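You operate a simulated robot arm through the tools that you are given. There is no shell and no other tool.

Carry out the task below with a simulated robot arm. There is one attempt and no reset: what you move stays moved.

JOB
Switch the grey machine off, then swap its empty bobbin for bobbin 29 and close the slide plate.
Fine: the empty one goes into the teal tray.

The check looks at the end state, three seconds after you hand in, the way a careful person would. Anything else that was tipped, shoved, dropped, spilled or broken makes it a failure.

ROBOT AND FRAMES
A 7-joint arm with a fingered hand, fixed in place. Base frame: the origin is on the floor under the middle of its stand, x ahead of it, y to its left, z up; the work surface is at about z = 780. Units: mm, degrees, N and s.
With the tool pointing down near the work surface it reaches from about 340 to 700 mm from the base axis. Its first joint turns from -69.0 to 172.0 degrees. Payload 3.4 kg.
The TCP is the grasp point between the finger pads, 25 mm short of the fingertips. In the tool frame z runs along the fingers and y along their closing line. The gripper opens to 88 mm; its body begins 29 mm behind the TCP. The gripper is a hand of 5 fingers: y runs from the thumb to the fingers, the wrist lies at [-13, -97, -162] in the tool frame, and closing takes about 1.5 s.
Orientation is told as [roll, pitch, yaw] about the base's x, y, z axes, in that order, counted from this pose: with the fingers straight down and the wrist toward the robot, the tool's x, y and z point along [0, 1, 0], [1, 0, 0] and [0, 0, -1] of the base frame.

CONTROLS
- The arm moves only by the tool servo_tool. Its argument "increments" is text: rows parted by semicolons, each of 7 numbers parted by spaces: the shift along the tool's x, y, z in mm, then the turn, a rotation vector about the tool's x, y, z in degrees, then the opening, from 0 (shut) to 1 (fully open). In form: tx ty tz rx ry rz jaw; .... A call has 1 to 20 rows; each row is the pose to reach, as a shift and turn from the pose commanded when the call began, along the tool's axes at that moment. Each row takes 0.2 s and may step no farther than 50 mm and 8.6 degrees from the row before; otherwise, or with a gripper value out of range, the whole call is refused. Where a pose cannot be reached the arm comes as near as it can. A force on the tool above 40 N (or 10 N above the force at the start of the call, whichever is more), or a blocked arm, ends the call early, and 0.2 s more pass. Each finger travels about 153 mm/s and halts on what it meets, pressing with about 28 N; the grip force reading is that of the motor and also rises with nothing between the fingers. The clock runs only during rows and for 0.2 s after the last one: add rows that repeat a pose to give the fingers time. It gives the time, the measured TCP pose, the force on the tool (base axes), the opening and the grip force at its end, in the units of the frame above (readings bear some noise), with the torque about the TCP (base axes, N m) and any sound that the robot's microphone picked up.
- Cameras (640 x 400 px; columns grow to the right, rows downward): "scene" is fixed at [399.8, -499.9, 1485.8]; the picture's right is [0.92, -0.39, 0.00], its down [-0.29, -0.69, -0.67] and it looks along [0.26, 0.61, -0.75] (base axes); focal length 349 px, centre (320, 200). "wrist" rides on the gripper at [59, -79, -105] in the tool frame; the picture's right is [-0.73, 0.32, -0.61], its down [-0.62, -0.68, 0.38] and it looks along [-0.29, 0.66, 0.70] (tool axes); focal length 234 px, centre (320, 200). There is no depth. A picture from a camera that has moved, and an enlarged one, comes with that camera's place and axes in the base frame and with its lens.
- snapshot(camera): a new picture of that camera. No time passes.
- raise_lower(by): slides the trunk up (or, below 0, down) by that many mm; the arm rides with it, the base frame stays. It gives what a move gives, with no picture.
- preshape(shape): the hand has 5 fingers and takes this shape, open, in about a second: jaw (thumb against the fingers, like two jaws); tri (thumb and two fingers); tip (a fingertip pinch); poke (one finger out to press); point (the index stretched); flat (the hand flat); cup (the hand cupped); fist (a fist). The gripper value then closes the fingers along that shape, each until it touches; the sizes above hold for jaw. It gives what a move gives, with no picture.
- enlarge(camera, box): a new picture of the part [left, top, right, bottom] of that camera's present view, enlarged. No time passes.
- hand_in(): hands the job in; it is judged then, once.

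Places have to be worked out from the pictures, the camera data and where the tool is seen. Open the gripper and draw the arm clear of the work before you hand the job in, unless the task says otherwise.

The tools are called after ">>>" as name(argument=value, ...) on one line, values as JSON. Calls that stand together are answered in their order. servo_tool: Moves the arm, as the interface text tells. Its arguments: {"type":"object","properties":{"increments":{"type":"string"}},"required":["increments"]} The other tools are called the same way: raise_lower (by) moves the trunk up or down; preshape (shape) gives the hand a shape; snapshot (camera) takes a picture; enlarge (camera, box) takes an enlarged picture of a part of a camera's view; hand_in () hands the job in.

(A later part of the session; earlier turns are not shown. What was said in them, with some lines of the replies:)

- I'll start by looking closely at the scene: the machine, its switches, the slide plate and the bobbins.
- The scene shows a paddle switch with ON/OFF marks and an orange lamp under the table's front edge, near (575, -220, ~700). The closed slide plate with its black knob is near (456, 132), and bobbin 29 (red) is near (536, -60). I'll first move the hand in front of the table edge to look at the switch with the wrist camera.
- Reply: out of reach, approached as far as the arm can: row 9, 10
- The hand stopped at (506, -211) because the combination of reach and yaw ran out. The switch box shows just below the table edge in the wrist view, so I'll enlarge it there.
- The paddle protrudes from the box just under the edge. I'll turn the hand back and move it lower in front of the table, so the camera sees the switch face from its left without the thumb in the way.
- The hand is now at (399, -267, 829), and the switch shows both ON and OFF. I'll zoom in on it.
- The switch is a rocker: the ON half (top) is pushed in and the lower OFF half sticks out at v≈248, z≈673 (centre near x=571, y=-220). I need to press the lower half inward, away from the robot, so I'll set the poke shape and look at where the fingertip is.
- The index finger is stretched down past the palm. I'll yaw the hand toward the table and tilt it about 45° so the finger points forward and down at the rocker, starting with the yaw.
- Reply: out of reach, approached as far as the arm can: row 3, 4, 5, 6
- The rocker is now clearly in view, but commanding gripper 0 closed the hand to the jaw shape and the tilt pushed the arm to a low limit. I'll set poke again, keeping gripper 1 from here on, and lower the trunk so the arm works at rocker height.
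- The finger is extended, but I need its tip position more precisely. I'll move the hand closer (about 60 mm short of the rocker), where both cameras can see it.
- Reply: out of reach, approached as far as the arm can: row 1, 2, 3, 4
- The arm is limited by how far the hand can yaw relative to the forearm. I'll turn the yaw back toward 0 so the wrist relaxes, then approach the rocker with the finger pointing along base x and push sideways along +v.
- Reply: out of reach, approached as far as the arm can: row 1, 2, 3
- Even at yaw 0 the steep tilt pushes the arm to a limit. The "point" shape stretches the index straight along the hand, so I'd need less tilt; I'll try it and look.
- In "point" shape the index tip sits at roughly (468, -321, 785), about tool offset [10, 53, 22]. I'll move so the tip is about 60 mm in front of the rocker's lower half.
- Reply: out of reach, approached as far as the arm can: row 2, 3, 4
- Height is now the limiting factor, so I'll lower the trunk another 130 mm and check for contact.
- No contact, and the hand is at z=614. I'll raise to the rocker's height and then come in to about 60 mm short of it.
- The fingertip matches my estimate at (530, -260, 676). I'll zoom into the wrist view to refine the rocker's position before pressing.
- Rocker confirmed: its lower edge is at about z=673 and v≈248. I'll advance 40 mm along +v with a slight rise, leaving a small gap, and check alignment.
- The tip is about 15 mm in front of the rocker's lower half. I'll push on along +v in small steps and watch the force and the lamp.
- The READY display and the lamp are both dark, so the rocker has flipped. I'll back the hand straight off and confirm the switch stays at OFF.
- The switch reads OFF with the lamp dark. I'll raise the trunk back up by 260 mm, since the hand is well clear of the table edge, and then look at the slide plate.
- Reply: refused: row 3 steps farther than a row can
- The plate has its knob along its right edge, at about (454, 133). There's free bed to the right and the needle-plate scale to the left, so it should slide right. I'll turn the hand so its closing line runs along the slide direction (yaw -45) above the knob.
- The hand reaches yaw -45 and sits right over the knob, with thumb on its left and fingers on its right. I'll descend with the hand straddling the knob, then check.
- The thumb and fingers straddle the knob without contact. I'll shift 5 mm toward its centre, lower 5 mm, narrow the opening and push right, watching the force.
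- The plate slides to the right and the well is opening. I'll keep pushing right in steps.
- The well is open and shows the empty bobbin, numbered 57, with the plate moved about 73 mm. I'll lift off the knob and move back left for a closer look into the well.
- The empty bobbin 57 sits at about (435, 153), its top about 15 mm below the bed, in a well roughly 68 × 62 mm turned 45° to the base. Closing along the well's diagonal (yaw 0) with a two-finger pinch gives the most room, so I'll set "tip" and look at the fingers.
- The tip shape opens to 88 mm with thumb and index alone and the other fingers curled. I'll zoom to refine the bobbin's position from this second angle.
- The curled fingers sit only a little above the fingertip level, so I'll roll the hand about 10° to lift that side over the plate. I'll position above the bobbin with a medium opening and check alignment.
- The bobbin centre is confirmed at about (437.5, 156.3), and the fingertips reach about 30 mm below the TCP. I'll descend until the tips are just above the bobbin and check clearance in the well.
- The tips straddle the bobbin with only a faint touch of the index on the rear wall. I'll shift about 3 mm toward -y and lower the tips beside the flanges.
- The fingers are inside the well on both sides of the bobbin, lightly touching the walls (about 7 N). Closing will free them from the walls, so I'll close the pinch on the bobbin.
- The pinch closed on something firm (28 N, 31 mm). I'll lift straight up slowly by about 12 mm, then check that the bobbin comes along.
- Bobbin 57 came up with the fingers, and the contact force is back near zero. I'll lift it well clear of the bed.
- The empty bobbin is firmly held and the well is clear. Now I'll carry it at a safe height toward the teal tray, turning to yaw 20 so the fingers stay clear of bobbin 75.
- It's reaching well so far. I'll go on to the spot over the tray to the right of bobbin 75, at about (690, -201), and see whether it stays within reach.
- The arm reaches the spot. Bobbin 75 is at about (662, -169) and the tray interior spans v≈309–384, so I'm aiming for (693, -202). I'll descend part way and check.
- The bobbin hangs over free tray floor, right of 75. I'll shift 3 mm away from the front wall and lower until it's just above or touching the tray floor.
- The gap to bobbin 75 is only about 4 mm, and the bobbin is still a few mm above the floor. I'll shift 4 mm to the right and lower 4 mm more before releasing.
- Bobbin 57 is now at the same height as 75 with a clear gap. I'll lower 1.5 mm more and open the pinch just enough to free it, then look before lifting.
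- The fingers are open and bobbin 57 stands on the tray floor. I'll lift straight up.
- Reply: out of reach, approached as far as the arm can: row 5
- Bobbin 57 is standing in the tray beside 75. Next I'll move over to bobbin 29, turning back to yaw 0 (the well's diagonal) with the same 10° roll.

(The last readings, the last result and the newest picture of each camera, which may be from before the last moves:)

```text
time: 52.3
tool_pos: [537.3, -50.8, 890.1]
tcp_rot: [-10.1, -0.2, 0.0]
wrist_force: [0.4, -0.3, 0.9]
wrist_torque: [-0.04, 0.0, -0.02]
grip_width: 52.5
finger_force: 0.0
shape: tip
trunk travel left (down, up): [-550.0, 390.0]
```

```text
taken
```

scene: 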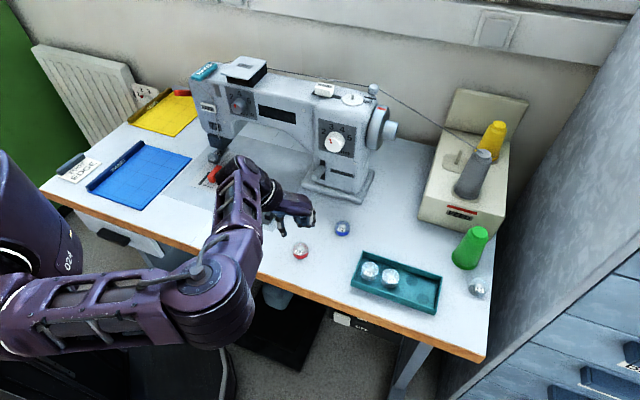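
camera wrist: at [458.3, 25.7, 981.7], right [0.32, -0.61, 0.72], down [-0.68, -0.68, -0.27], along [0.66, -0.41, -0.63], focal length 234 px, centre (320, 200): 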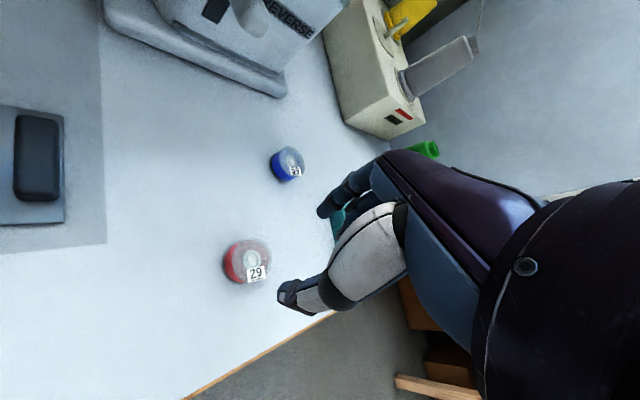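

>>> enlarge(camera="wrist", box=[190, 215, 310, 305])

>>> enlarge(camera="scene", box=[260, 220, 340, 270])

```text
4.44 times, centred on (250, 260) of wrist
camera zoom: at [458.3, 25.7, 981.7], right [0.32, -0.61, 0.72], down [-0.68, -0.68, -0.27], along [0.66, -0.41, -0.63], focal length 1041 px, centre (631, -67)
```

zoom: 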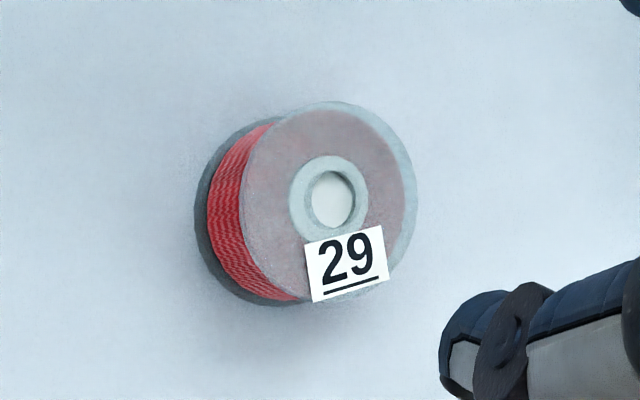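

```text
8.00 times, centred on (300, 245) of scene
camera zoom: at [399.8, -499.9, 1485.8], right [0.92, -0.39, 0.0], down [-0.29, -0.69, -0.67], along [0.26, 0.61, -0.75], focal length 2790 px, centre (480, -160)
```

zoom: 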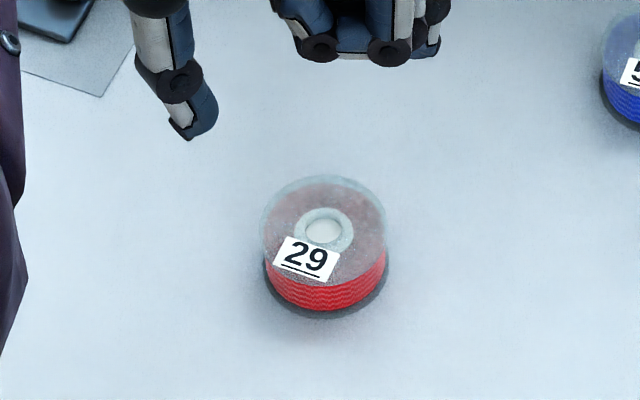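

Bobbin 29 triangulates to (538, -55.8) with its top at z≈796.5, right where the pinch is. I'll descend to just above it and check alignment.

>>> servo_tool(increments="3 0.3 19 0 0 0 0.6; 6 0.5 38 0 0 0 0.6; 9.1 0.7 57.3 0 0 0 0.6; 9.1 0.7 57.3 0 0 0 0.6")

>>> enlarge(camera="wrist", box=[220, 170, 380, 330])

>>> enlarge(camera="scene", box=[260, 220, 340, 270])

```text
time: 53.3
tool_pos: [539.5, -52.9, 829.5]
tcp_rot: [-9.8, -0.1, 0.1]
wrist_force: [-0.5, 0.2, -0.7]
wrist_torque: [0.02, 0.0, -0.03]
grip_width: 52.6
finger_force: 0.0
shape: tip
trunk travel left (down, up): [-550.0, 390.0]
```

```text
2.50 times, centred on (300, 250) of wrist
camera zoom: at [459.4, 22.2, 922.2], right [0.32, -0.61, 0.72], down [-0.68, -0.68, -0.27], along [0.66, -0.4, -0.63], focal length 585 px, centre (370, 75)
```

zoom: 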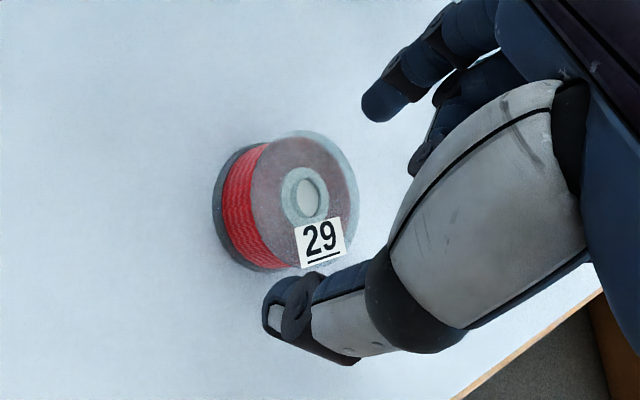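

```text
8.00 times, centred on (300, 245) of scene
camera zoom: at [399.8, -499.9, 1485.8], right [0.92, -0.39, 0.0], down [-0.29, -0.69, -0.67], along [0.26, 0.61, -0.75], focal length 2790 px, centre (480, -160)
```

zoom: 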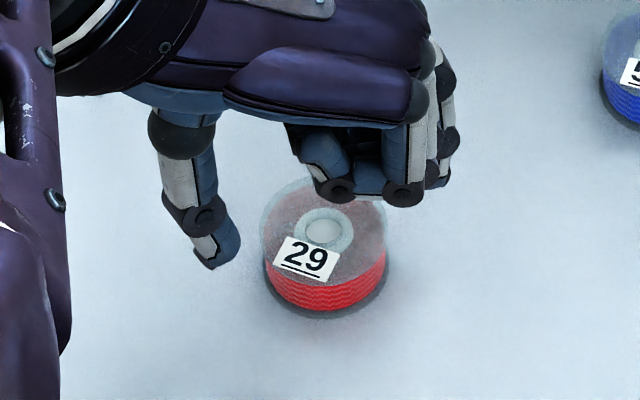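

Alignment looks right, with the thumb on the left and the index on the right of bobbin 29. I'll lower the last 17 mm and close the pinch.

>>> servo_tool(increments="1.4 -0.5 5.5 0 0 0 0.6; 2.7 -1 11 0 0 0 0.6; 3.9 -1 16.6 0 0 0 0.6; 3.9 -1 16.6 0 0 0 0.6")

>>> enlarge(camera="wrist", box=[220, 170, 380, 330])

>>> enlarge(camera="scene", box=[260, 220, 340, 270])

```text
time: 54.3
tool_pos: [537.8, -52.1, 814.5]
tcp_rot: [-9.9, -0.2, 0.1]
wrist_force: [-0.4, -0.2, 0.2]
wrist_torque: [-0.03, 0.03, -0.02]
grip_width: 52.5
finger_force: 0.0
shape: tip
trunk travel left (down, up): [-550.0, 390.0]
```

```text
2.50 times, centred on (300, 250) of wrist
camera zoom: at [458.6, 23.9, 907.4], right [0.32, -0.61, 0.72], down [-0.68, -0.68, -0.27], along [0.66, -0.4, -0.63], focal length 585 px, centre (370, 75)
```

zoom: 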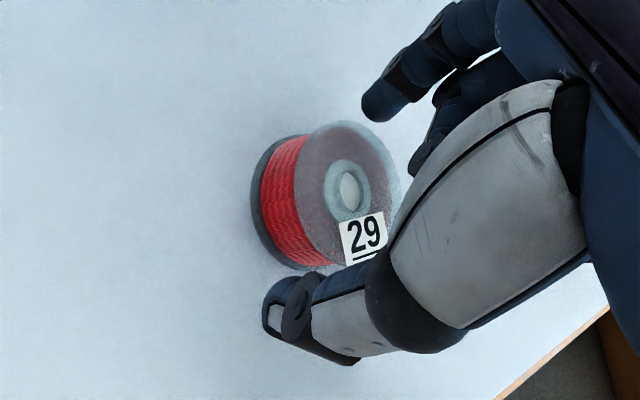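

```text
8.00 times, centred on (300, 245) of scene
camera zoom: at [399.8, -499.9, 1485.8], right [0.92, -0.39, 0.0], down [-0.29, -0.69, -0.67], along [0.26, 0.61, -0.75], focal length 2790 px, centre (480, -160)
```

zoom: 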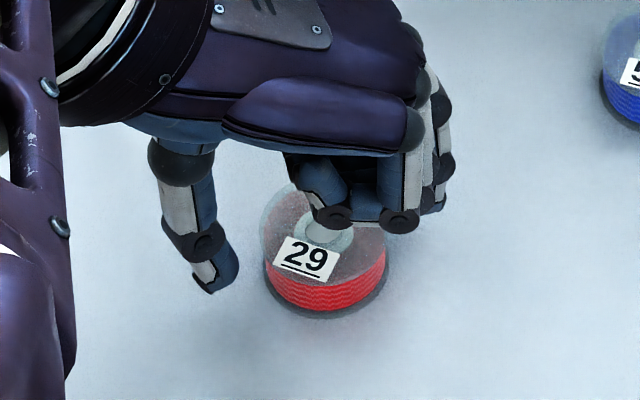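

The hub is almost at the same place in the hand as bobbin 57 was. I'll lower 2 mm more and close.

>>> servo_tool(increments="0.4 0 2.2 0 0 0 0.55; 0.4 0 2.2 0 0 0 0.45; 0.4 0 2.2 0 0 0 0.38; 0.4 0 2.2 0 0 0 0.3; 0.4 0 2.2 0 0 0 0.25; 0.4 0 2.2 0 0 0 0.25")

>>> enlarge(camera="wrist", box=[220, 170, 380, 330])

>>> enlarge(camera="scene", box=[260, 220, 340, 270])

```text
time: 55.7
tool_pos: [539.3, -52.3, 813.7]
tcp_rot: [-9.9, -0.1, 0.1]
wrist_force: [0.7, -0.7, -0.5]
wrist_torque: [-0.04, -0.01, -0.02]
grip_width: 31.7
finger_force: 27.9
shape: tip
trunk travel left (down, up): [-550.0, 390.0]
```

```text
2.50 times, centred on (300, 250) of wrist
camera zoom: at [458.8, 24.1, 905.8], right [0.32, -0.61, 0.72], down [-0.68, -0.68, -0.27], along [0.66, -0.4, -0.63], focal length 585 px, centre (370, 75)
```

zoom: 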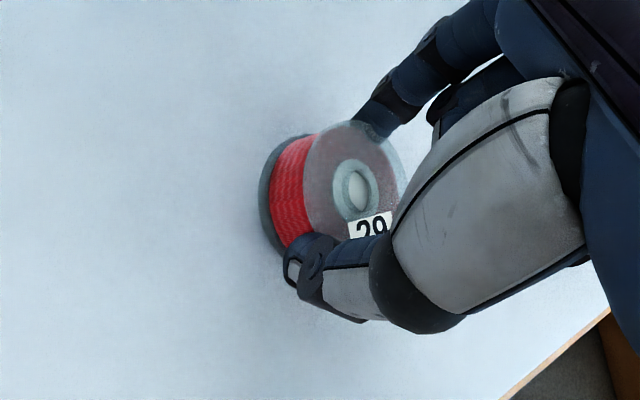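

```text
8.00 times, centred on (300, 245) of scene
camera zoom: at [399.8, -499.9, 1485.8], right [0.92, -0.39, 0.0], down [-0.29, -0.69, -0.67], along [0.26, 0.61, -0.75], focal length 2790 px, centre (480, -160)
```

zoom: 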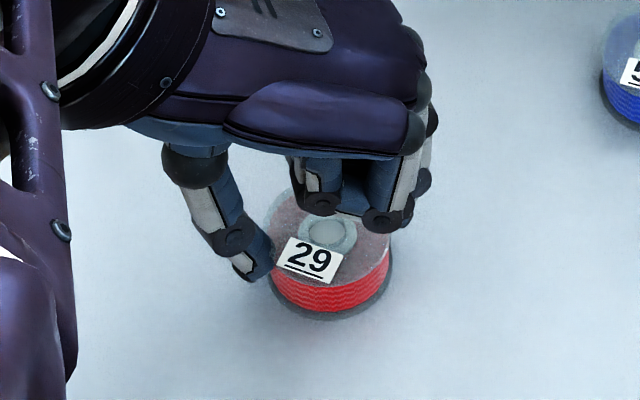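

Bobbin 29 is gripped (31.7 mm, 28 N, same as before). I'll lift it straight up.

>>> servo_tool(increments="-1 0 -6 0 0 0 0.25; -3.5 0 -20 0 0 0 0.25; -8 0 -45 0 0 0 0.25; -12 0 -68 0 0 0 0.25; -15.8 0 -89.6 0 0 0 0.25")

>>> snapshot(camera="wrist")

```text
time: 56.9
tool_pos: [536.9, -52.5, 904.6]
tcp_rot: [-9.9, -0.1, 0.2]
wrist_force: [1.4, 1.4, -0.5]
wrist_torque: [0.04, 0.02, -0.01]
grip_width: 31.3
finger_force: 28.3
shape: tip
trunk travel left (down, up): [-550.0, 390.0]
```

```text
taken
camera wrist: at [457.6, 24.4, 997.3], right [0.32, -0.61, 0.72], down [-0.68, -0.68, -0.27], along [0.66, -0.4, -0.63], focal length 234 px, centre (320, 200)
```

wrist: 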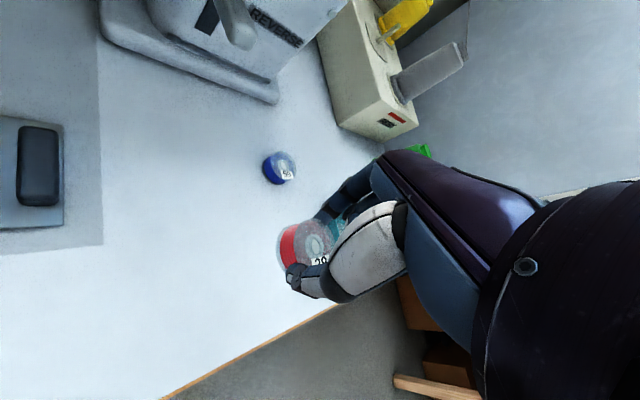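

Bobbin 29 is in hand. I'll carry it at height to above the open well.

>>> servo_tool(increments="35 -17 -5.5 0 0 0 0.25; 70 -34 -11 0 0 0 0.25; 106 -50 -16.4 0 0 0 0.25; 141 -67 -21.9 0 0 0 0.25; 177 -84 -27.3 0 0 0 0.25; 211.9 -100.7 -32.8 0 0 0 0.25; 211.9 -100.7 -32.8 0 0 0 0.25")

>>> snapshot(camera="wrist")

>>> enlarge(camera="scene", box=[180, 130, 340, 230])

```text
time: 58.5
tool_pos: [437.9, 164.2, 898.9]
tcp_rot: [-9.8, -0.1, 0.1]
wrist_force: [-0.1, -0.3, 0.5]
wrist_torque: [0.02, 0.01, 0.01]
grip_width: 31.4
finger_force: 27.9
shape: tip
trunk travel left (down, up): [-550.0, 390.0]
```

```text
taken
camera wrist: at [358.4, 239.3, 991.1], right [0.32, -0.61, 0.72], down [-0.68, -0.68, -0.27], along [0.66, -0.4, -0.64], focal length 234 px, centre (320, 200)
```

wrist: 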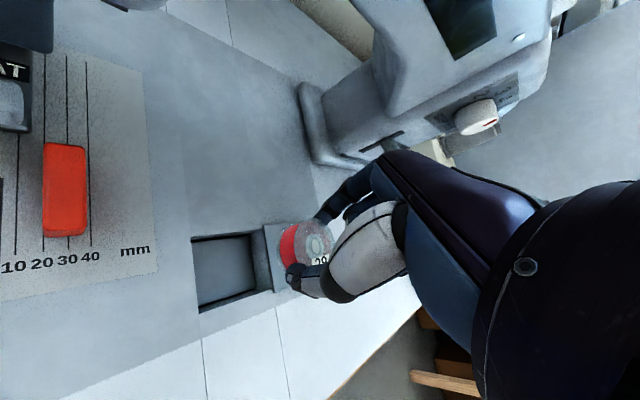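

```text
4.00 times, centred on (260, 180) of scene
camera zoom: at [399.8, -499.9, 1485.8], right [0.92, -0.39, 0.0], down [-0.29, -0.69, -0.67], along [0.26, 0.61, -0.75], focal length 1395 px, centre (560, 280)
```

zoom: 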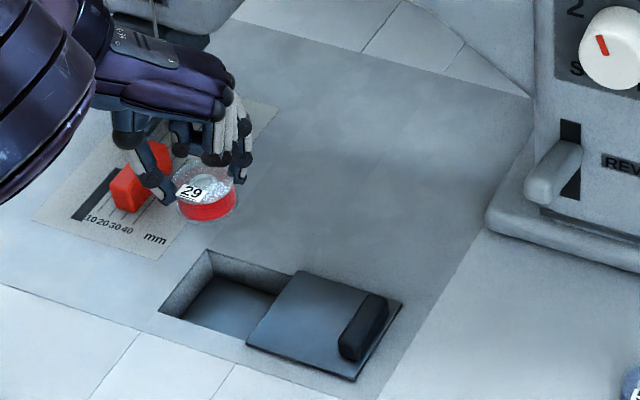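

>>> enlarge(camera="wrist", box=[180, 210, 340, 320])

>>> enlarge(camera="scene", box=[200, 150, 300, 225])

```text
3.64 times, centred on (260, 265) of wrist
camera zoom: at [358.4, 239.3, 991.1], right [0.32, -0.61, 0.72], down [-0.68, -0.68, -0.27], along [0.66, -0.4, -0.64], focal length 852 px, centre (538, -36)
```

zoom: 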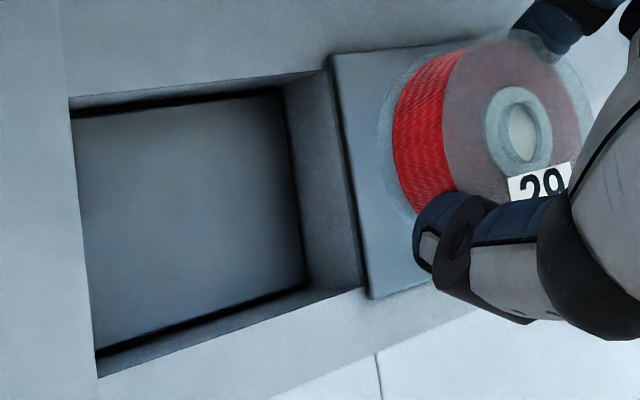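

```text
5.33 times, centred on (250, 188) of scene
camera zoom: at [399.8, -499.9, 1485.8], right [0.92, -0.39, 0.0], down [-0.29, -0.69, -0.67], along [0.26, 0.61, -0.75], focal length 1860 px, centre (693, 267)
```

zoom: 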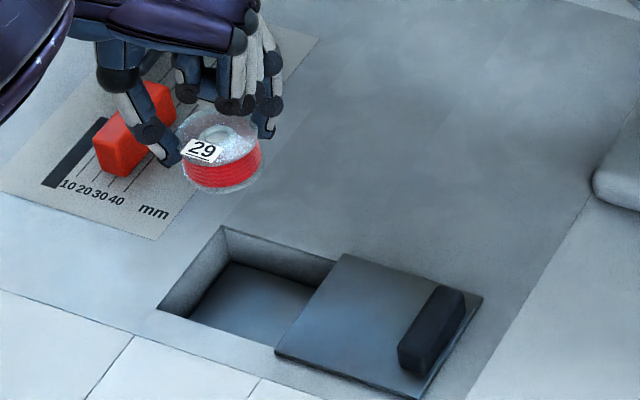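

The well's corner positions give its centre at (434.8, 158), with its diagonal turned about -5° from base x. I'll rotate yaw by -5°, centre over the well, and descend until the bobbin is about 12 mm above the bed.

>>> servo_tool(increments="2.6 -1 17.5 0.2 0 1.2 0.25; 5.2 -2 35 0.4 0 2.5 0.25; 7.8 -3 53 0.7 0 3.7 0.25; 10.3 -3.9 70.2 0.87 0 4.9 0.25; 10.3 -3.9 70.2 0.87 0 4.9 0.25")

>>> enlarge(camera="wrist", box=[200, 170, 360, 330])

>>> enlarge(camera="scene", box=[200, 160, 300, 222])

```text
time: 59.7
tool_pos: [433.0, 160.9, 826.8]
tcp_rot: [-9.9, 0.0, -4.9]
wrist_force: [0.8, 0.4, -0.3]
wrist_torque: [-0.01, -0.01, 0.0]
grip_width: 31.4
finger_force: 27.7
shape: tip
trunk travel left (down, up): [-550.0, 390.0]
```

```text
2.50 times, centred on (280, 250) of wrist
camera zoom: at [361.9, 243.4, 918.9], right [0.27, -0.64, 0.72], down [-0.74, -0.62, -0.27], along [0.62, -0.46, -0.63], focal length 585 px, centre (420, 75)
```

zoom: 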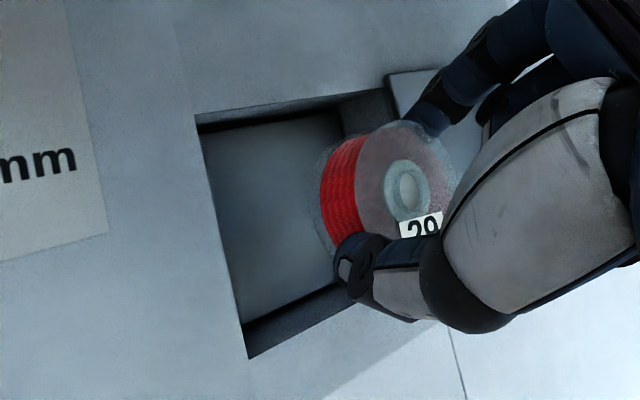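

```text
6.40 times, centred on (250, 191) of scene
camera zoom: at [399.8, -499.9, 1485.8], right [0.92, -0.39, 0.0], down [-0.29, -0.69, -0.67], along [0.26, 0.61, -0.75], focal length 2232 px, centre (768, 258)
```

zoom: 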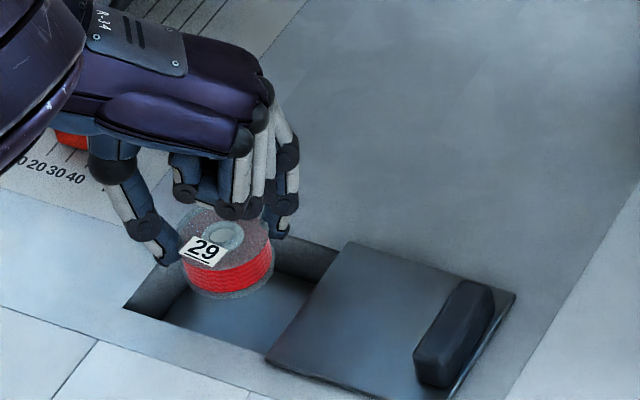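

Bobbin 29 is centred over the well and the scene view agrees with my estimate. I'll lower it into the well in slow steps, watching the force.

>>> servo_tool(increments="1.7 0.3 6 0 0 0 0.25; 2.8 0.6 12 0 0 0 0.25; 3.9 0.6 18 0 0 0 0.25; 5.1 0.6 24.5 0 0 0 0.25; 5.1 0.6 24.5 0 0 0 0.25")

>>> enlarge(camera="wrist", box=[200, 170, 360, 330])

>>> enlarge(camera="scene", box=[200, 160, 300, 222])

```text
time: 60.9
tool_pos: [434.5, 161.5, 805.0]
tcp_rot: [-9.9, -0.1, -4.8]
wrist_force: [0.7, 0.0, -1.0]
wrist_torque: [0.01, -0.01, 0.04]
grip_width: 30.9
finger_force: 28.0
shape: tip
trunk travel left (down, up): [-550.0, 390.0]
```

```text
2.50 times, centred on (280, 250) of wrist
camera zoom: at [363.1, 243.5, 896.4], right [0.27, -0.64, 0.72], down [-0.74, -0.62, -0.27], along [0.62, -0.46, -0.63], focal length 585 px, centre (420, 75)
```

zoom: 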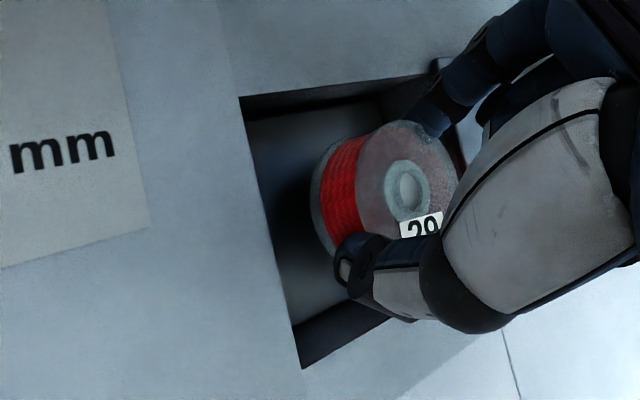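

```text
6.40 times, centred on (250, 191) of scene
camera zoom: at [399.8, -499.9, 1485.8], right [0.92, -0.39, 0.0], down [-0.29, -0.69, -0.67], along [0.26, 0.61, -0.75], focal length 2232 px, centre (768, 258)
```

zoom: 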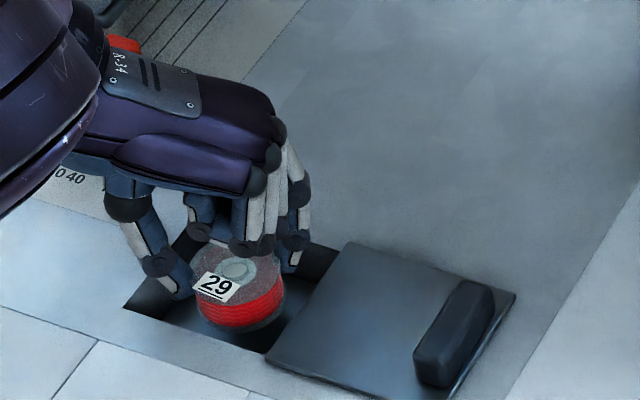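

No contact so far, and the bobbin is entering the well cleanly. I'll continue the last ~17 mm down.

>>> servo_tool(increments="1 0 5 0 0 0 0.25; 1.8 0 10 0 0 0 0.25; 2.5 0 14 0 0 0 0.25; 2.8 0 16 0 0 0 0.25; 2.8 0 16 0 0 0 0.25")

>>> enlarge(camera="wrist", box=[200, 170, 360, 330])

>>> enlarge(camera="scene", box=[200, 160, 300, 222])

```text
time: 62.1
tool_pos: [432.9, 161.5, 789.1]
tcp_rot: [-9.9, -0.2, -4.9]
wrist_force: [1.1, 2.0, 4.7]
wrist_torque: [-0.01, -0.05, 0.02]
grip_width: 31.4
finger_force: 28.1
shape: tip
trunk travel left (down, up): [-550.0, 390.0]
```

```text
2.50 times, centred on (280, 250) of wrist
camera zoom: at [361.0, 243.9, 879.9], right [0.27, -0.64, 0.72], down [-0.74, -0.62, -0.27], along [0.62, -0.46, -0.63], focal length 585 px, centre (420, 75)
```

zoom: 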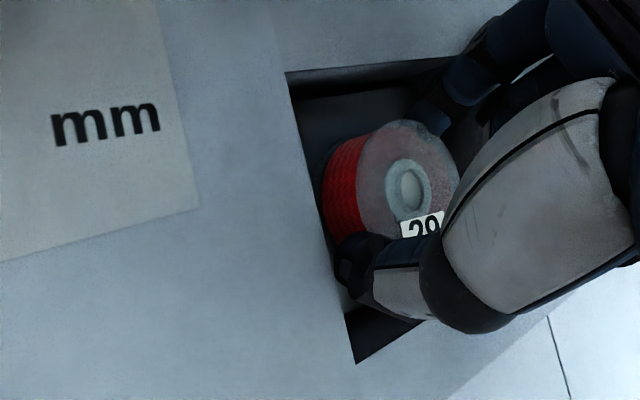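

```text
6.40 times, centred on (250, 191) of scene
camera zoom: at [399.8, -499.9, 1485.8], right [0.92, -0.39, 0.0], down [-0.29, -0.69, -0.67], along [0.26, 0.61, -0.75], focal length 2232 px, centre (768, 258)
```

zoom: 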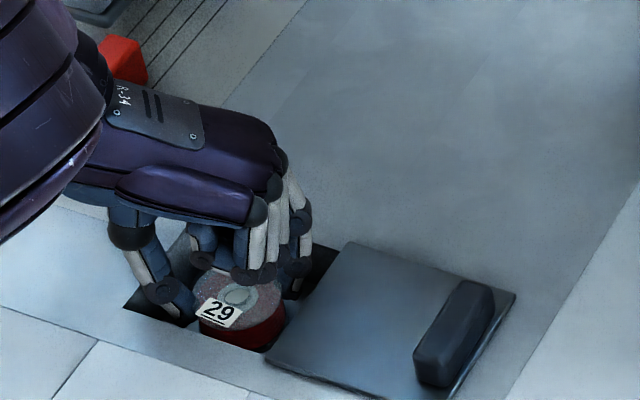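

A light 5 N upward push, with the bobbin top at the same height bobbin 57 had: it's seated on the well floor. I'll open the pinch slightly to release it.

>>> servo_tool(increments="0 0 0 0 0 0 0.36; 0 0 0 0 0 0 0.41; 0 0 0 0 0 0 0.45; 0 0 0 0 0 0 0.46; 0 0 0 0 0 0 0.46")

>>> enlarge(camera="wrist", box=[200, 170, 360, 330])

>>> enlarge(camera="scene", box=[200, 160, 300, 222])

```text
time: 63.3
tool_pos: [432.8, 161.3, 787.0]
tcp_rot: [-9.9, 0.0, -4.9]
wrist_force: [0.3, -0.4, -0.2]
wrist_torque: [-0.01, 0.01, 0.0]
grip_width: 40.3
finger_force: 0.1
shape: tip
trunk travel left (down, up): [-550.0, 390.0]
```

```text
2.50 times, centred on (280, 250) of wrist
camera zoom: at [361.1, 243.8, 879.5], right [0.27, -0.64, 0.72], down [-0.74, -0.62, -0.27], along [0.62, -0.46, -0.63], focal length 585 px, centre (420, 75)
```

zoom: 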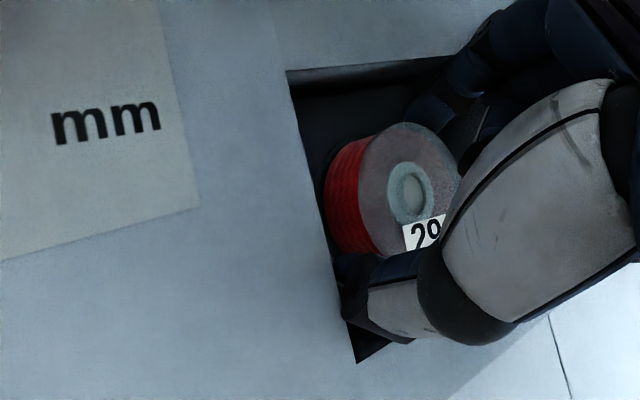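

```text
6.40 times, centred on (250, 191) of scene
camera zoom: at [399.8, -499.9, 1485.8], right [0.92, -0.39, 0.0], down [-0.29, -0.69, -0.67], along [0.26, 0.61, -0.75], focal length 2232 px, centre (768, 258)
```

zoom: 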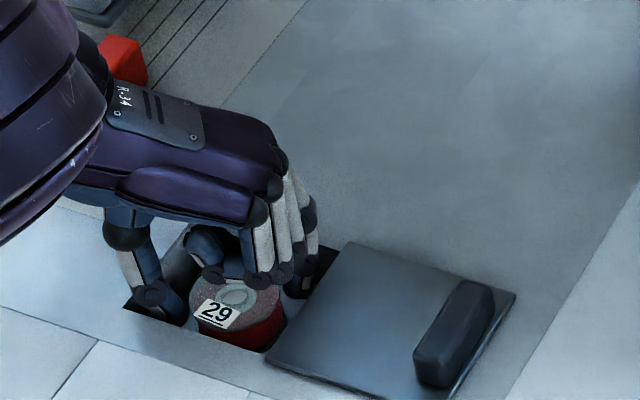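

Released, and the bobbin stays upright on the floor. I'll lift straight up, slowly at first.

>>> servo_tool(increments="-1 0 -6 0 0 0 0.46; -2.6 0 -15 0 0 0 0.47; -5.2 0 -30 0 0 0 0.5; -10.5 0 -60 0 0 0 0.5; -17.4 0 -98.5 0 0 0 0.5")

>>> snapshot(camera="wrist")

>>> enlarge(camera="scene", box=[200, 160, 300, 222])

```text
time: 64.5
tool_pos: [430.9, 160.3, 884.2]
tcp_rot: [-9.9, -0.1, -4.8]
wrist_force: [0.7, 0.2, 0.5]
wrist_torque: [0.0, -0.02, 0.0]
grip_width: 43.5
finger_force: 0.0
shape: tip
trunk travel left (down, up): [-550.0, 390.0]
```

```text
taken
camera wrist: at [360.4, 243.0, 976.8], right [0.27, -0.64, 0.72], down [-0.74, -0.62, -0.27], along [0.62, -0.46, -0.63], focal length 234 px, centre (320, 200)
```

wrist: 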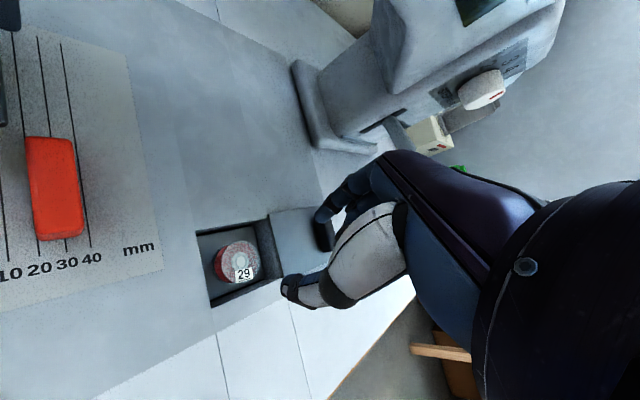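

```text
6.40 times, centred on (250, 191) of scene
camera zoom: at [399.8, -499.9, 1485.8], right [0.92, -0.39, 0.0], down [-0.29, -0.69, -0.67], along [0.26, 0.61, -0.75], focal length 2232 px, centre (768, 258)
```

zoom: 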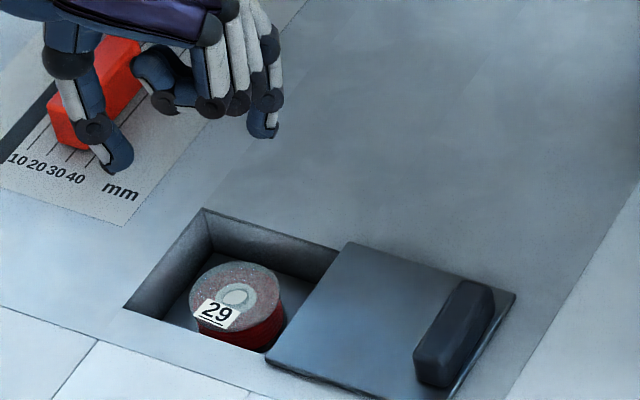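

>>> enlarge(camera="wrist", box=[180, 200, 340, 320])

```text
3.33 times, centred on (260, 260) of wrist
camera zoom: at [360.4, 243.0, 976.8], right [0.27, -0.64, 0.72], down [-0.74, -0.62, -0.27], along [0.62, -0.46, -0.63], focal length 781 px, centre (520, 0)
```

zoom: 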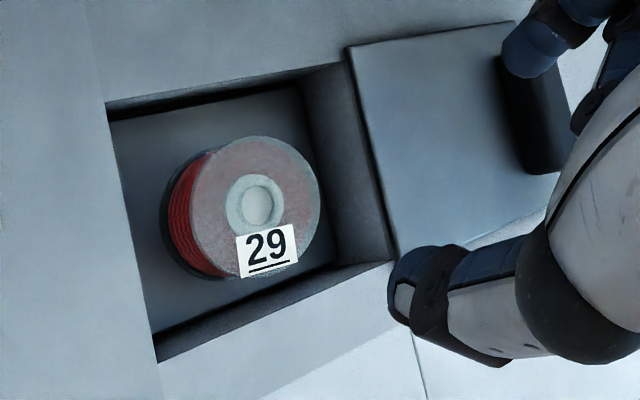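

Bobbin 29 is seated at (434, 155.5) with its top at z=771, the same height as the old one and within 3 mm of its place. Now I'll level the hand, switch to the jaw shape and go back above the plate's knob (now at about (510, 83)) to push the plate shut.

>>> servo_tool(increments="0 0 -8 0 5 0 0.5; 0 0 -16 0 9.9 0 0.5; 0 0 -16 0 9.9 0 0.5")

>>> preshape(shape="jaw")

```text
time: 65.3
tool_pos: [433.8, 164.8, 904.5]
tcp_rot: [0.0, -0.2, -5.0]
wrist_force: [0.0, 0.3, -0.7]
wrist_torque: [-0.03, 0.01, 0.02]
grip_width: 43.7
finger_force: 0.1
shape: tip
trunk travel left (down, up): [-550.0, 390.0]
```

```text
time: 66.2
tool_pos: [434.1, 164.5, 904.6]
tcp_rot: [0.0, -0.1, -4.9]
wrist_force: [-0.6, 0.1, -0.4]
wrist_torque: [0.01, -0.02, 0.02]
grip_width: 87.5
finger_force: 0.1
shape: jaw
trunk travel left (down, up): [-550.0, 390.0]
```

>>> servo_tool(increments="-15 16.6 0 0 0 8 0.6; -30 33.3 0 0 0 16 0.6; -44.6 50 0 0 0 24 0.6; -59.5 66.6 0 0 0 32 0.6; -74.3 83.2 0 0 0 40 0.6; -74.3 83.2 0 0 0 40 0.6")

>>> snapshot(camera="wrist")

>>> enlarge(camera="scene", box=[180, 130, 340, 230])

```text
time: 67.6
tool_pos: [513.2, 82.8, 905.0]
tcp_rot: [0.1, -0.1, -44.9]
wrist_force: [0.4, 0.3, 0.3]
wrist_torque: [0.03, 0.01, 0.02]
grip_width: 53.4
finger_force: 0.1
shape: jaw
trunk travel left (down, up): [-550.0, 390.0]
```

```text
taken
camera wrist: at [497.9, 181.6, 1008.7], right [-0.29, -0.74, 0.61], down [-0.92, 0.04, -0.39], along [0.26, -0.67, -0.7], focal length 234 px, centre (320, 200)
```

wrist: 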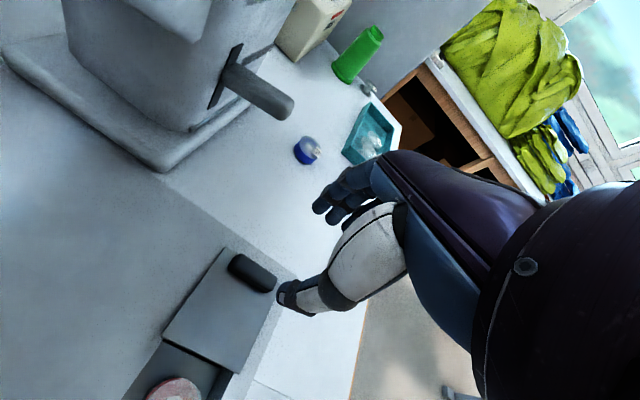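

```text
4.00 times, centred on (260, 180) of scene
camera zoom: at [399.8, -499.9, 1485.8], right [0.92, -0.39, 0.0], down [-0.29, -0.69, -0.67], along [0.26, 0.61, -0.75], focal length 1395 px, centre (560, 280)
```

zoom: 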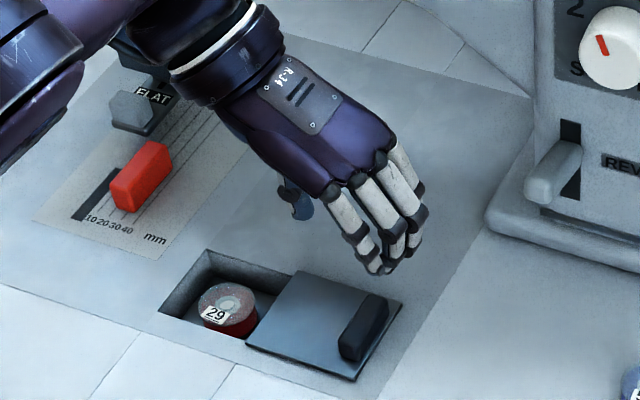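

The knob appears in the same place relative to the hand as before (straddle worked then). I'll descend around it with the same 5 mm shift toward its centre.

>>> servo_tool(increments="2 0 25 0 0 0 0.6; 4 0 50 0 0 0 0.6; 5 0 72 0 0 0 0.6; 5 0 85 0 0 0 0.6; 5 0 92 0 0 0 0.6; 5 0 92 0 0 0 0.6")

>>> enlarge(camera="wrist", box=[200, 170, 400, 330])

>>> enlarge(camera="scene", box=[200, 160, 320, 235])

```text
time: 69.0
tool_pos: [513.7, 87.8, 812.4]
tcp_rot: [0.0, -0.1, -44.8]
wrist_force: [-0.2, 0.5, 0.7]
wrist_torque: [0.0, -0.01, 0.01]
grip_width: 53.5
finger_force: 0.0
shape: jaw
trunk travel left (down, up): [-550.0, 390.0]
```

```text
2.50 times, centred on (300, 250) of wrist
camera zoom: at [499.3, 184.0, 915.9], right [-0.28, -0.74, 0.61], down [-0.92, 0.04, -0.38], along [0.26, -0.67, -0.7], focal length 585 px, centre (370, 75)
```

zoom: 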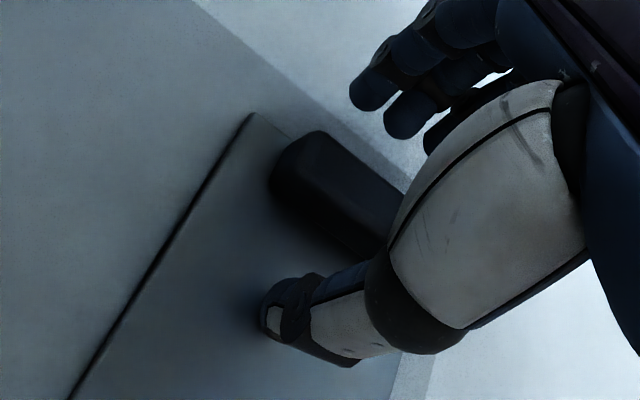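

```text
5.33 times, centred on (260, 198) of scene
camera zoom: at [399.8, -499.9, 1485.8], right [0.92, -0.39, 0.0], down [-0.29, -0.69, -0.67], along [0.26, 0.61, -0.75], focal length 1860 px, centre (640, 213)
```

zoom: 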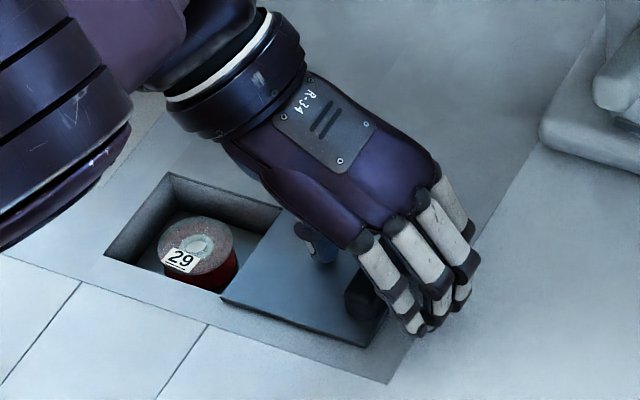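

The hand straddles the knob with no contact. I'll narrow the opening a bit and push the plate left in steps, watching the force.

>>> servo_tool(increments="0 0 0 0 0 0 0.48; 0 -8 0 0 0 0 0.45; 0 -16 0 0 0 0 0.45; 0 -24 0 0 0 0 0.45; 0 -32 0 0 0 0 0.45; 0 -40 0 0 0 0 0.45; 0 -48 0 0 0 0 0.45")

>>> enlarge(camera="wrist", box=[160, 170, 400, 390])

>>> enlarge(camera="scene", box=[200, 160, 320, 235])

```text
time: 70.6
tool_pos: [480.9, 119.8, 811.5]
tcp_rot: [0.1, -0.1, -44.9]
wrist_force: [-0.1, -0.2, -0.7]
wrist_torque: [0.0, -0.01, 0.01]
grip_width: 40.2
finger_force: 0.1
shape: jaw
trunk travel left (down, up): [-550.0, 390.0]
```

```text
1.82 times, centred on (280, 280) of wrist
camera zoom: at [465.3, 216.5, 915.2], right [-0.28, -0.74, 0.61], down [-0.92, 0.04, -0.38], along [0.26, -0.67, -0.7], focal length 426 px, centre (393, 54)
```

zoom: 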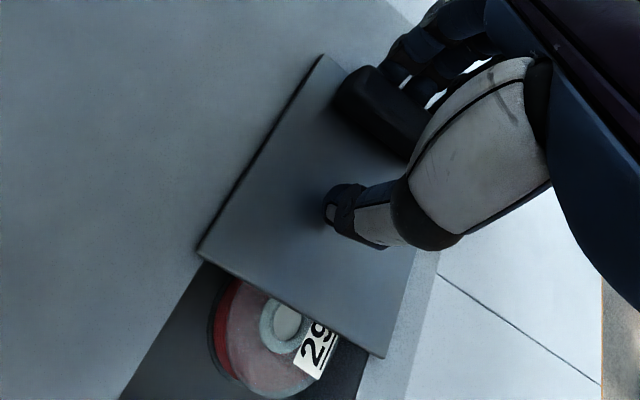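

```text
5.33 times, centred on (260, 198) of scene
camera zoom: at [399.8, -499.9, 1485.8], right [0.92, -0.39, 0.0], down [-0.29, -0.69, -0.67], along [0.26, 0.61, -0.75], focal length 1860 px, centre (640, 213)
```

zoom: 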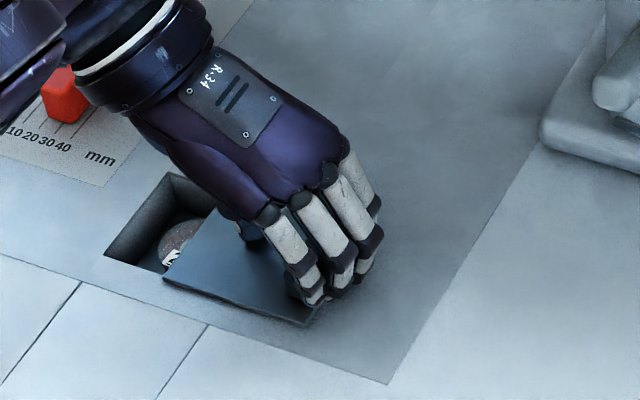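

The plate is closing smoothly, with about 40 mm to go. I'll push on, with smaller steps near the end.

>>> servo_tool(increments="0 -8 0 0 0 0 0.45; 0 -16 0 0 0 0 0.45; 0 -24 0 0 0 0 0.45; 0 -32 0 0 0 0 0.45; 0 -37 0 0 0 0 0.45; 0 -40 0 0 0 0 0.45; 0 -42 0 0 0 0 0.45")

>>> enlarge(camera="wrist", box=[160, 170, 400, 390])

>>> enlarge(camera="scene", box=[180, 130, 340, 230])

```text
time: 72.2
tool_pos: [451.7, 139.2, 811.9]
tcp_rot: [0.1, 0.1, -44.8]
wrist_force: [0.0, 0.4, 1.2]
wrist_torque: [-0.02, -0.07, 0.02]
grip_width: 40.5
finger_force: 0.1
shape: jaw
out of reach, approached as far as the arm can: row 5, 6, 7
trunk travel left (down, up): [-550.0, 390.0]
```

```text
1.82 times, centred on (280, 280) of wrist
camera zoom: at [436.8, 235.7, 916.7], right [-0.28, -0.74, 0.61], down [-0.92, 0.04, -0.38], along [0.26, -0.67, -0.7], focal length 426 px, centre (393, 54)
```

zoom: 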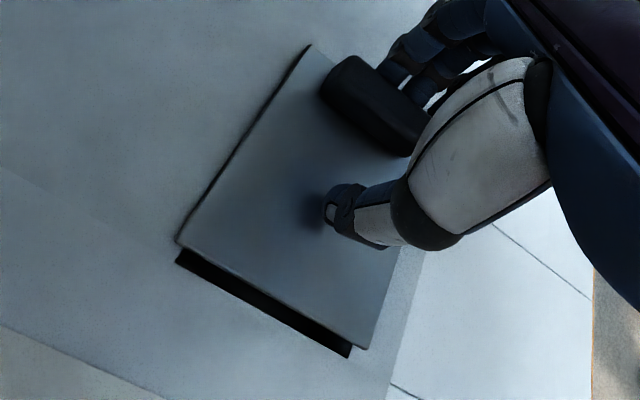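

```text
4.00 times, centred on (260, 180) of scene
camera zoom: at [399.8, -499.9, 1485.8], right [0.92, -0.39, 0.0], down [-0.29, -0.69, -0.67], along [0.26, 0.61, -0.75], focal length 1395 px, centre (560, 280)
```

zoom: 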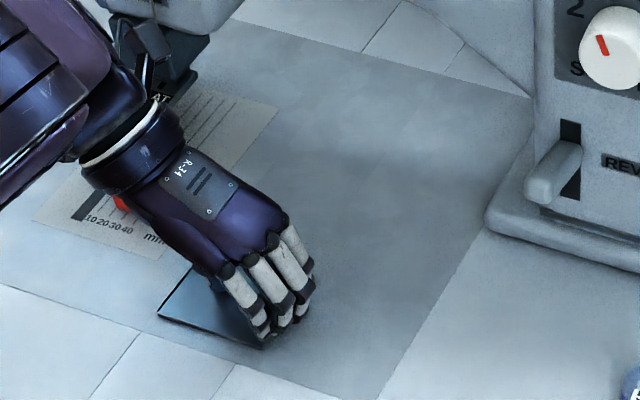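

The arm reached its limit with about a 9 mm gap left. The fingers themselves can finish it: closing them will push the knob the rest of the way left.

>>> servo_tool(increments="0 0 -1 0 0 0 0.4; 0 0 -1 0 0 0 0.35; 0 0 -1 0 0 0 0.3; 0 0 -1 0 0 0 0.26; 0 0 -1 0 0 0 0.23; 0 0 -1 0 0 0 0.23")

>>> enlarge(camera="wrist", box=[160, 170, 400, 390])

>>> enlarge(camera="scene", box=[180, 130, 340, 230])

```text
time: 73.6
tool_pos: [452.2, 139.0, 814.6]
tcp_rot: [0.1, -0.1, -44.8]
wrist_force: [0.9, -0.4, -0.6]
wrist_torque: [-0.04, -0.05, 0.02]
grip_width: 20.9
finger_force: 0.1
shape: jaw
trunk travel left (down, up): [-550.0, 390.0]
```

```text
1.82 times, centred on (280, 280) of wrist
camera zoom: at [437.6, 235.3, 917.5], right [-0.28, -0.74, 0.61], down [-0.92, 0.04, -0.38], along [0.26, -0.67, -0.7], focal length 426 px, centre (393, 54)
```

zoom: 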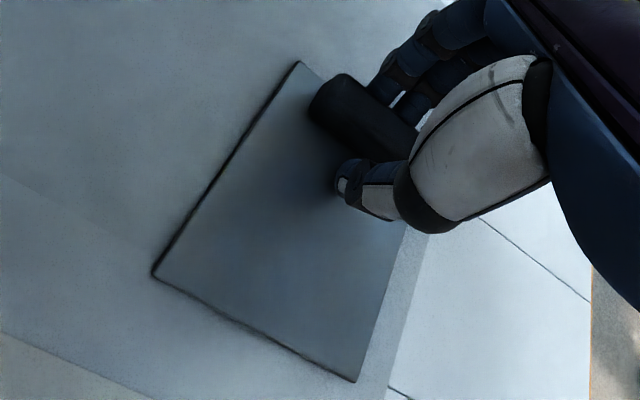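

```text
4.00 times, centred on (260, 180) of scene
camera zoom: at [399.8, -499.9, 1485.8], right [0.92, -0.39, 0.0], down [-0.29, -0.69, -0.67], along [0.26, 0.61, -0.75], focal length 1395 px, centre (560, 280)
```

zoom: 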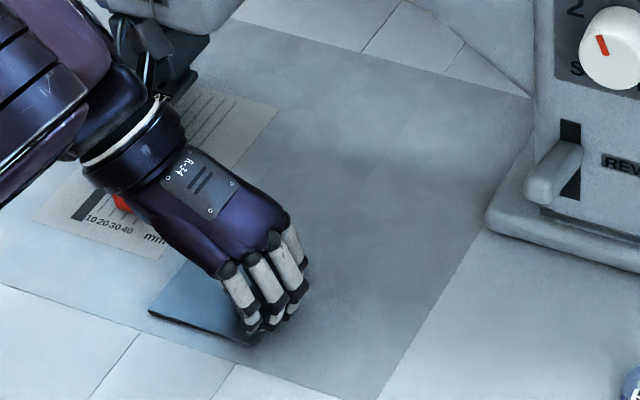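

The gap is gone and the plate's corner is back at its original spot in the scene view. I'll press slightly more to make sure it is against its stop, then open the hand.

>>> servo_tool(increments="0 0 0 0 0 0 0.21; 0 0 0 0 0 0 0.19; 0 0 0 0 0 0 0.19")

>>> enlarge(camera="wrist", box=[160, 170, 400, 390])

```text
time: 74.4
tool_pos: [452.0, 137.7, 813.4]
tcp_rot: [0.1, 0.0, -45.0]
wrist_force: [2.6, -2.6, 0.5]
wrist_torque: [-0.06, -0.07, 0.04]
grip_width: 17.6
finger_force: 0.1
shape: jaw
trunk travel left (down, up): [-550.0, 390.0]
```

```text
1.82 times, centred on (280, 280) of wrist
camera zoom: at [437.8, 235.0, 917.6], right [-0.28, -0.74, 0.61], down [-0.92, 0.04, -0.38], along [0.26, -0.67, -0.7], focal length 426 px, centre (393, 54)
```

zoom: 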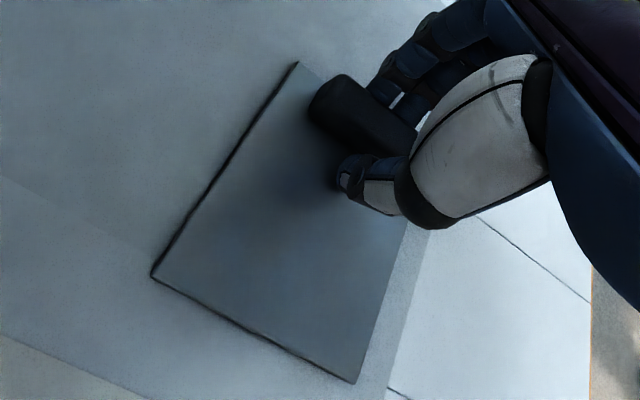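

The reaction of 3.7 N to the right with no further motion means the plate is at its stop. I'll open the hand and lift straight up.

>>> servo_tool(increments="0 0 0 0 0 0 0.35; 0 0 0 0 0 0 0.55; 0 0 -10 0 0 0 0.58; 0 0 -45 0 0 0 0.6; 0 0 -90 0 0 0 0.6")

>>> snapshot(camera="wrist")

>>> enlarge(camera="scene", box=[180, 130, 340, 230])

```text
time: 75.6
tool_pos: [451.7, 138.5, 907.9]
tcp_rot: [0.1, -0.1, -44.7]
wrist_force: [-0.2, 0.3, 0.5]
wrist_torque: [0.0, 0.01, -0.01]
grip_width: 52.2
finger_force: 0.2
shape: jaw
trunk travel left (down, up): [-550.0, 390.0]
```

```text
taken
camera wrist: at [436.8, 236.8, 1010.9], right [-0.28, -0.74, 0.61], down [-0.92, 0.04, -0.39], along [0.26, -0.67, -0.69], focal length 234 px, centre (320, 200)
```

wrist: 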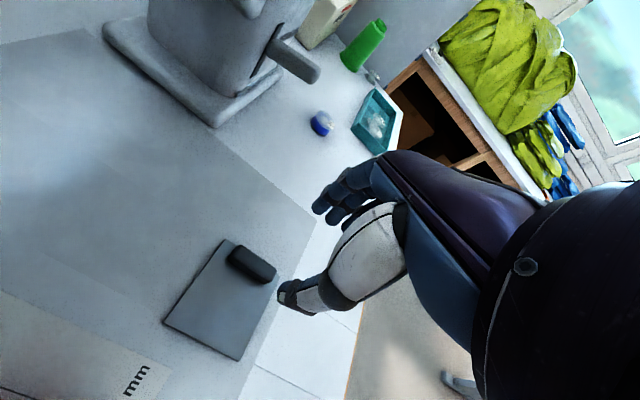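

```text
4.00 times, centred on (260, 180) of scene
camera zoom: at [399.8, -499.9, 1485.8], right [0.92, -0.39, 0.0], down [-0.29, -0.69, -0.67], along [0.26, 0.61, -0.75], focal length 1395 px, centre (560, 280)
```

zoom: 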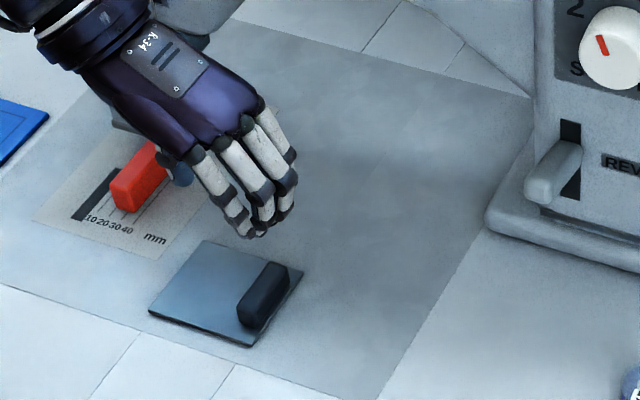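

The plate is back exactly where it started. I'll draw the arm up and back toward the starting pose, clear of the work, with the hand open.

>>> servo_tool(increments="-10 0 -20 0 0 -5 0.7; -25 0 -45 0 0 -12 0.8; -40 -0.5 -70 0 0 -20 0.9; -55 -1 -95 0 0 -28 1; -70 -1.5 -120 0 0 -36 1; -88.4 -2 -150 0 0 -44.5 1; -88.4 -2 -150 0 0 -44.5 1")

>>> snapshot(camera="scene")

>>> snapshot(camera="wrist")

>>> enlarge(camera="scene", box=[280, 200, 520, 350])

>>> enlarge(camera="scene", box=[180, 50, 420, 200])

```text
time: 77.2
tool_pos: [384.9, 79.5, 1053.0]
tcp_rot: [-0.1, -0.1, -0.3]
wrist_force: [-1.0, 0.2, -0.3]
wrist_torque: [0.02, 0.01, 0.01]
grip_width: 87.8
finger_force: 0.1
shape: jaw
trunk travel left (down, up): [-550.0, 390.0]
```

```text
taken
```

scene: 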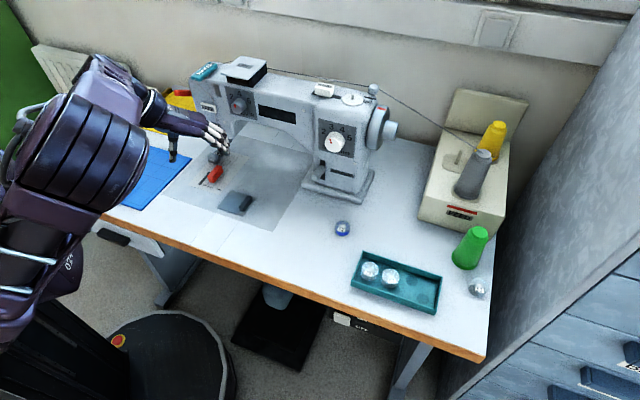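

```text
taken
camera wrist: at [307.1, 139.4, 1156.9], right [0.32, -0.73, 0.61], down [-0.68, -0.62, -0.38], along [0.66, -0.29, -0.69], focal length 234 px, centre (320, 200)
```

wrist: 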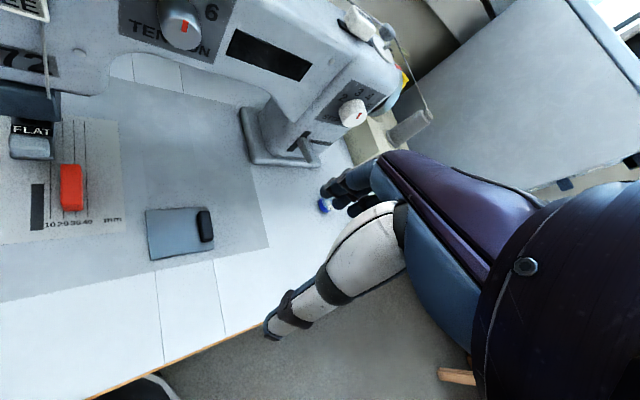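

```text
2.67 times, centred on (400, 275) of scene
camera zoom: at [399.8, -499.9, 1485.8], right [0.92, -0.39, 0.0], down [-0.29, -0.69, -0.67], along [0.26, 0.61, -0.75], focal length 930 px, centre (107, 0)
```

zoom: 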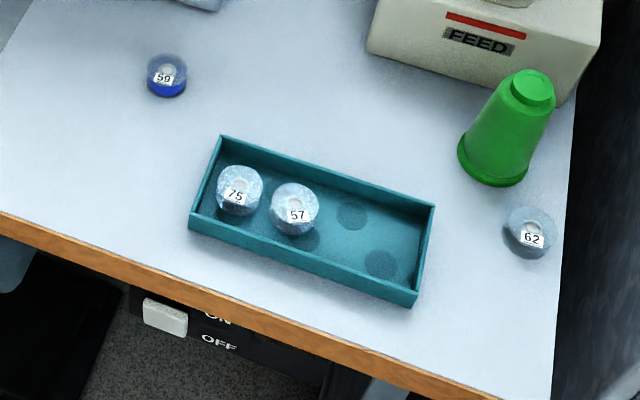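

```text
2.67 times, centred on (300, 125) of scene
camera zoom: at [399.8, -499.9, 1485.8], right [0.92, -0.39, 0.0], down [-0.29, -0.69, -0.67], along [0.26, 0.61, -0.75], focal length 930 px, centre (373, 400)
```

zoom: 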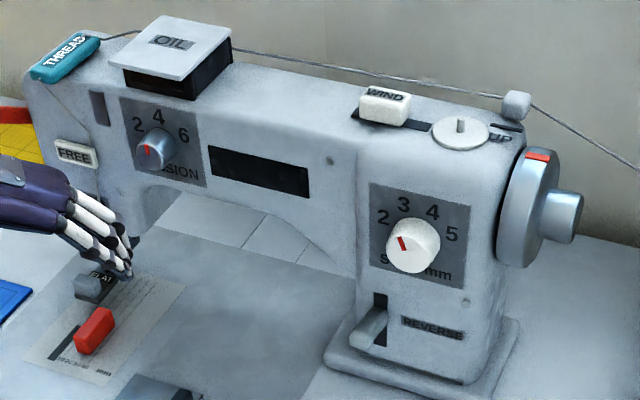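

The final views show the rocker at OFF with the display dark, and the slide plate fully closed over bobbin 29. Bobbin 57 is standing in the teal tray, and everything else is where it was. The hand is open and clear, so I'm handing in.

>>> hand_in()

```text
The job is handed in.
```

The job is done and handed in; I haven't seen the result of the check.

- **Power:** I pressed the rocker switch under the table edge to OFF. The READY display and the orange lamp both went dark.
- **Bobbins:** The empty bobbin, number 57, is standing in the teal tray next to bobbin 75. Bobbin 29 sits flat in the well, within about 3 mm of where the old one was.
- **Slide plate:** It is closed against its stop and back where it started. The arm ran out of reach about 9 mm short, so I finished by closing the fingers on the knob.

The other bobbins, the machine's dials and the thread cones look unmoved in the last pictures. The arm is back near its starting pose with the hand open.
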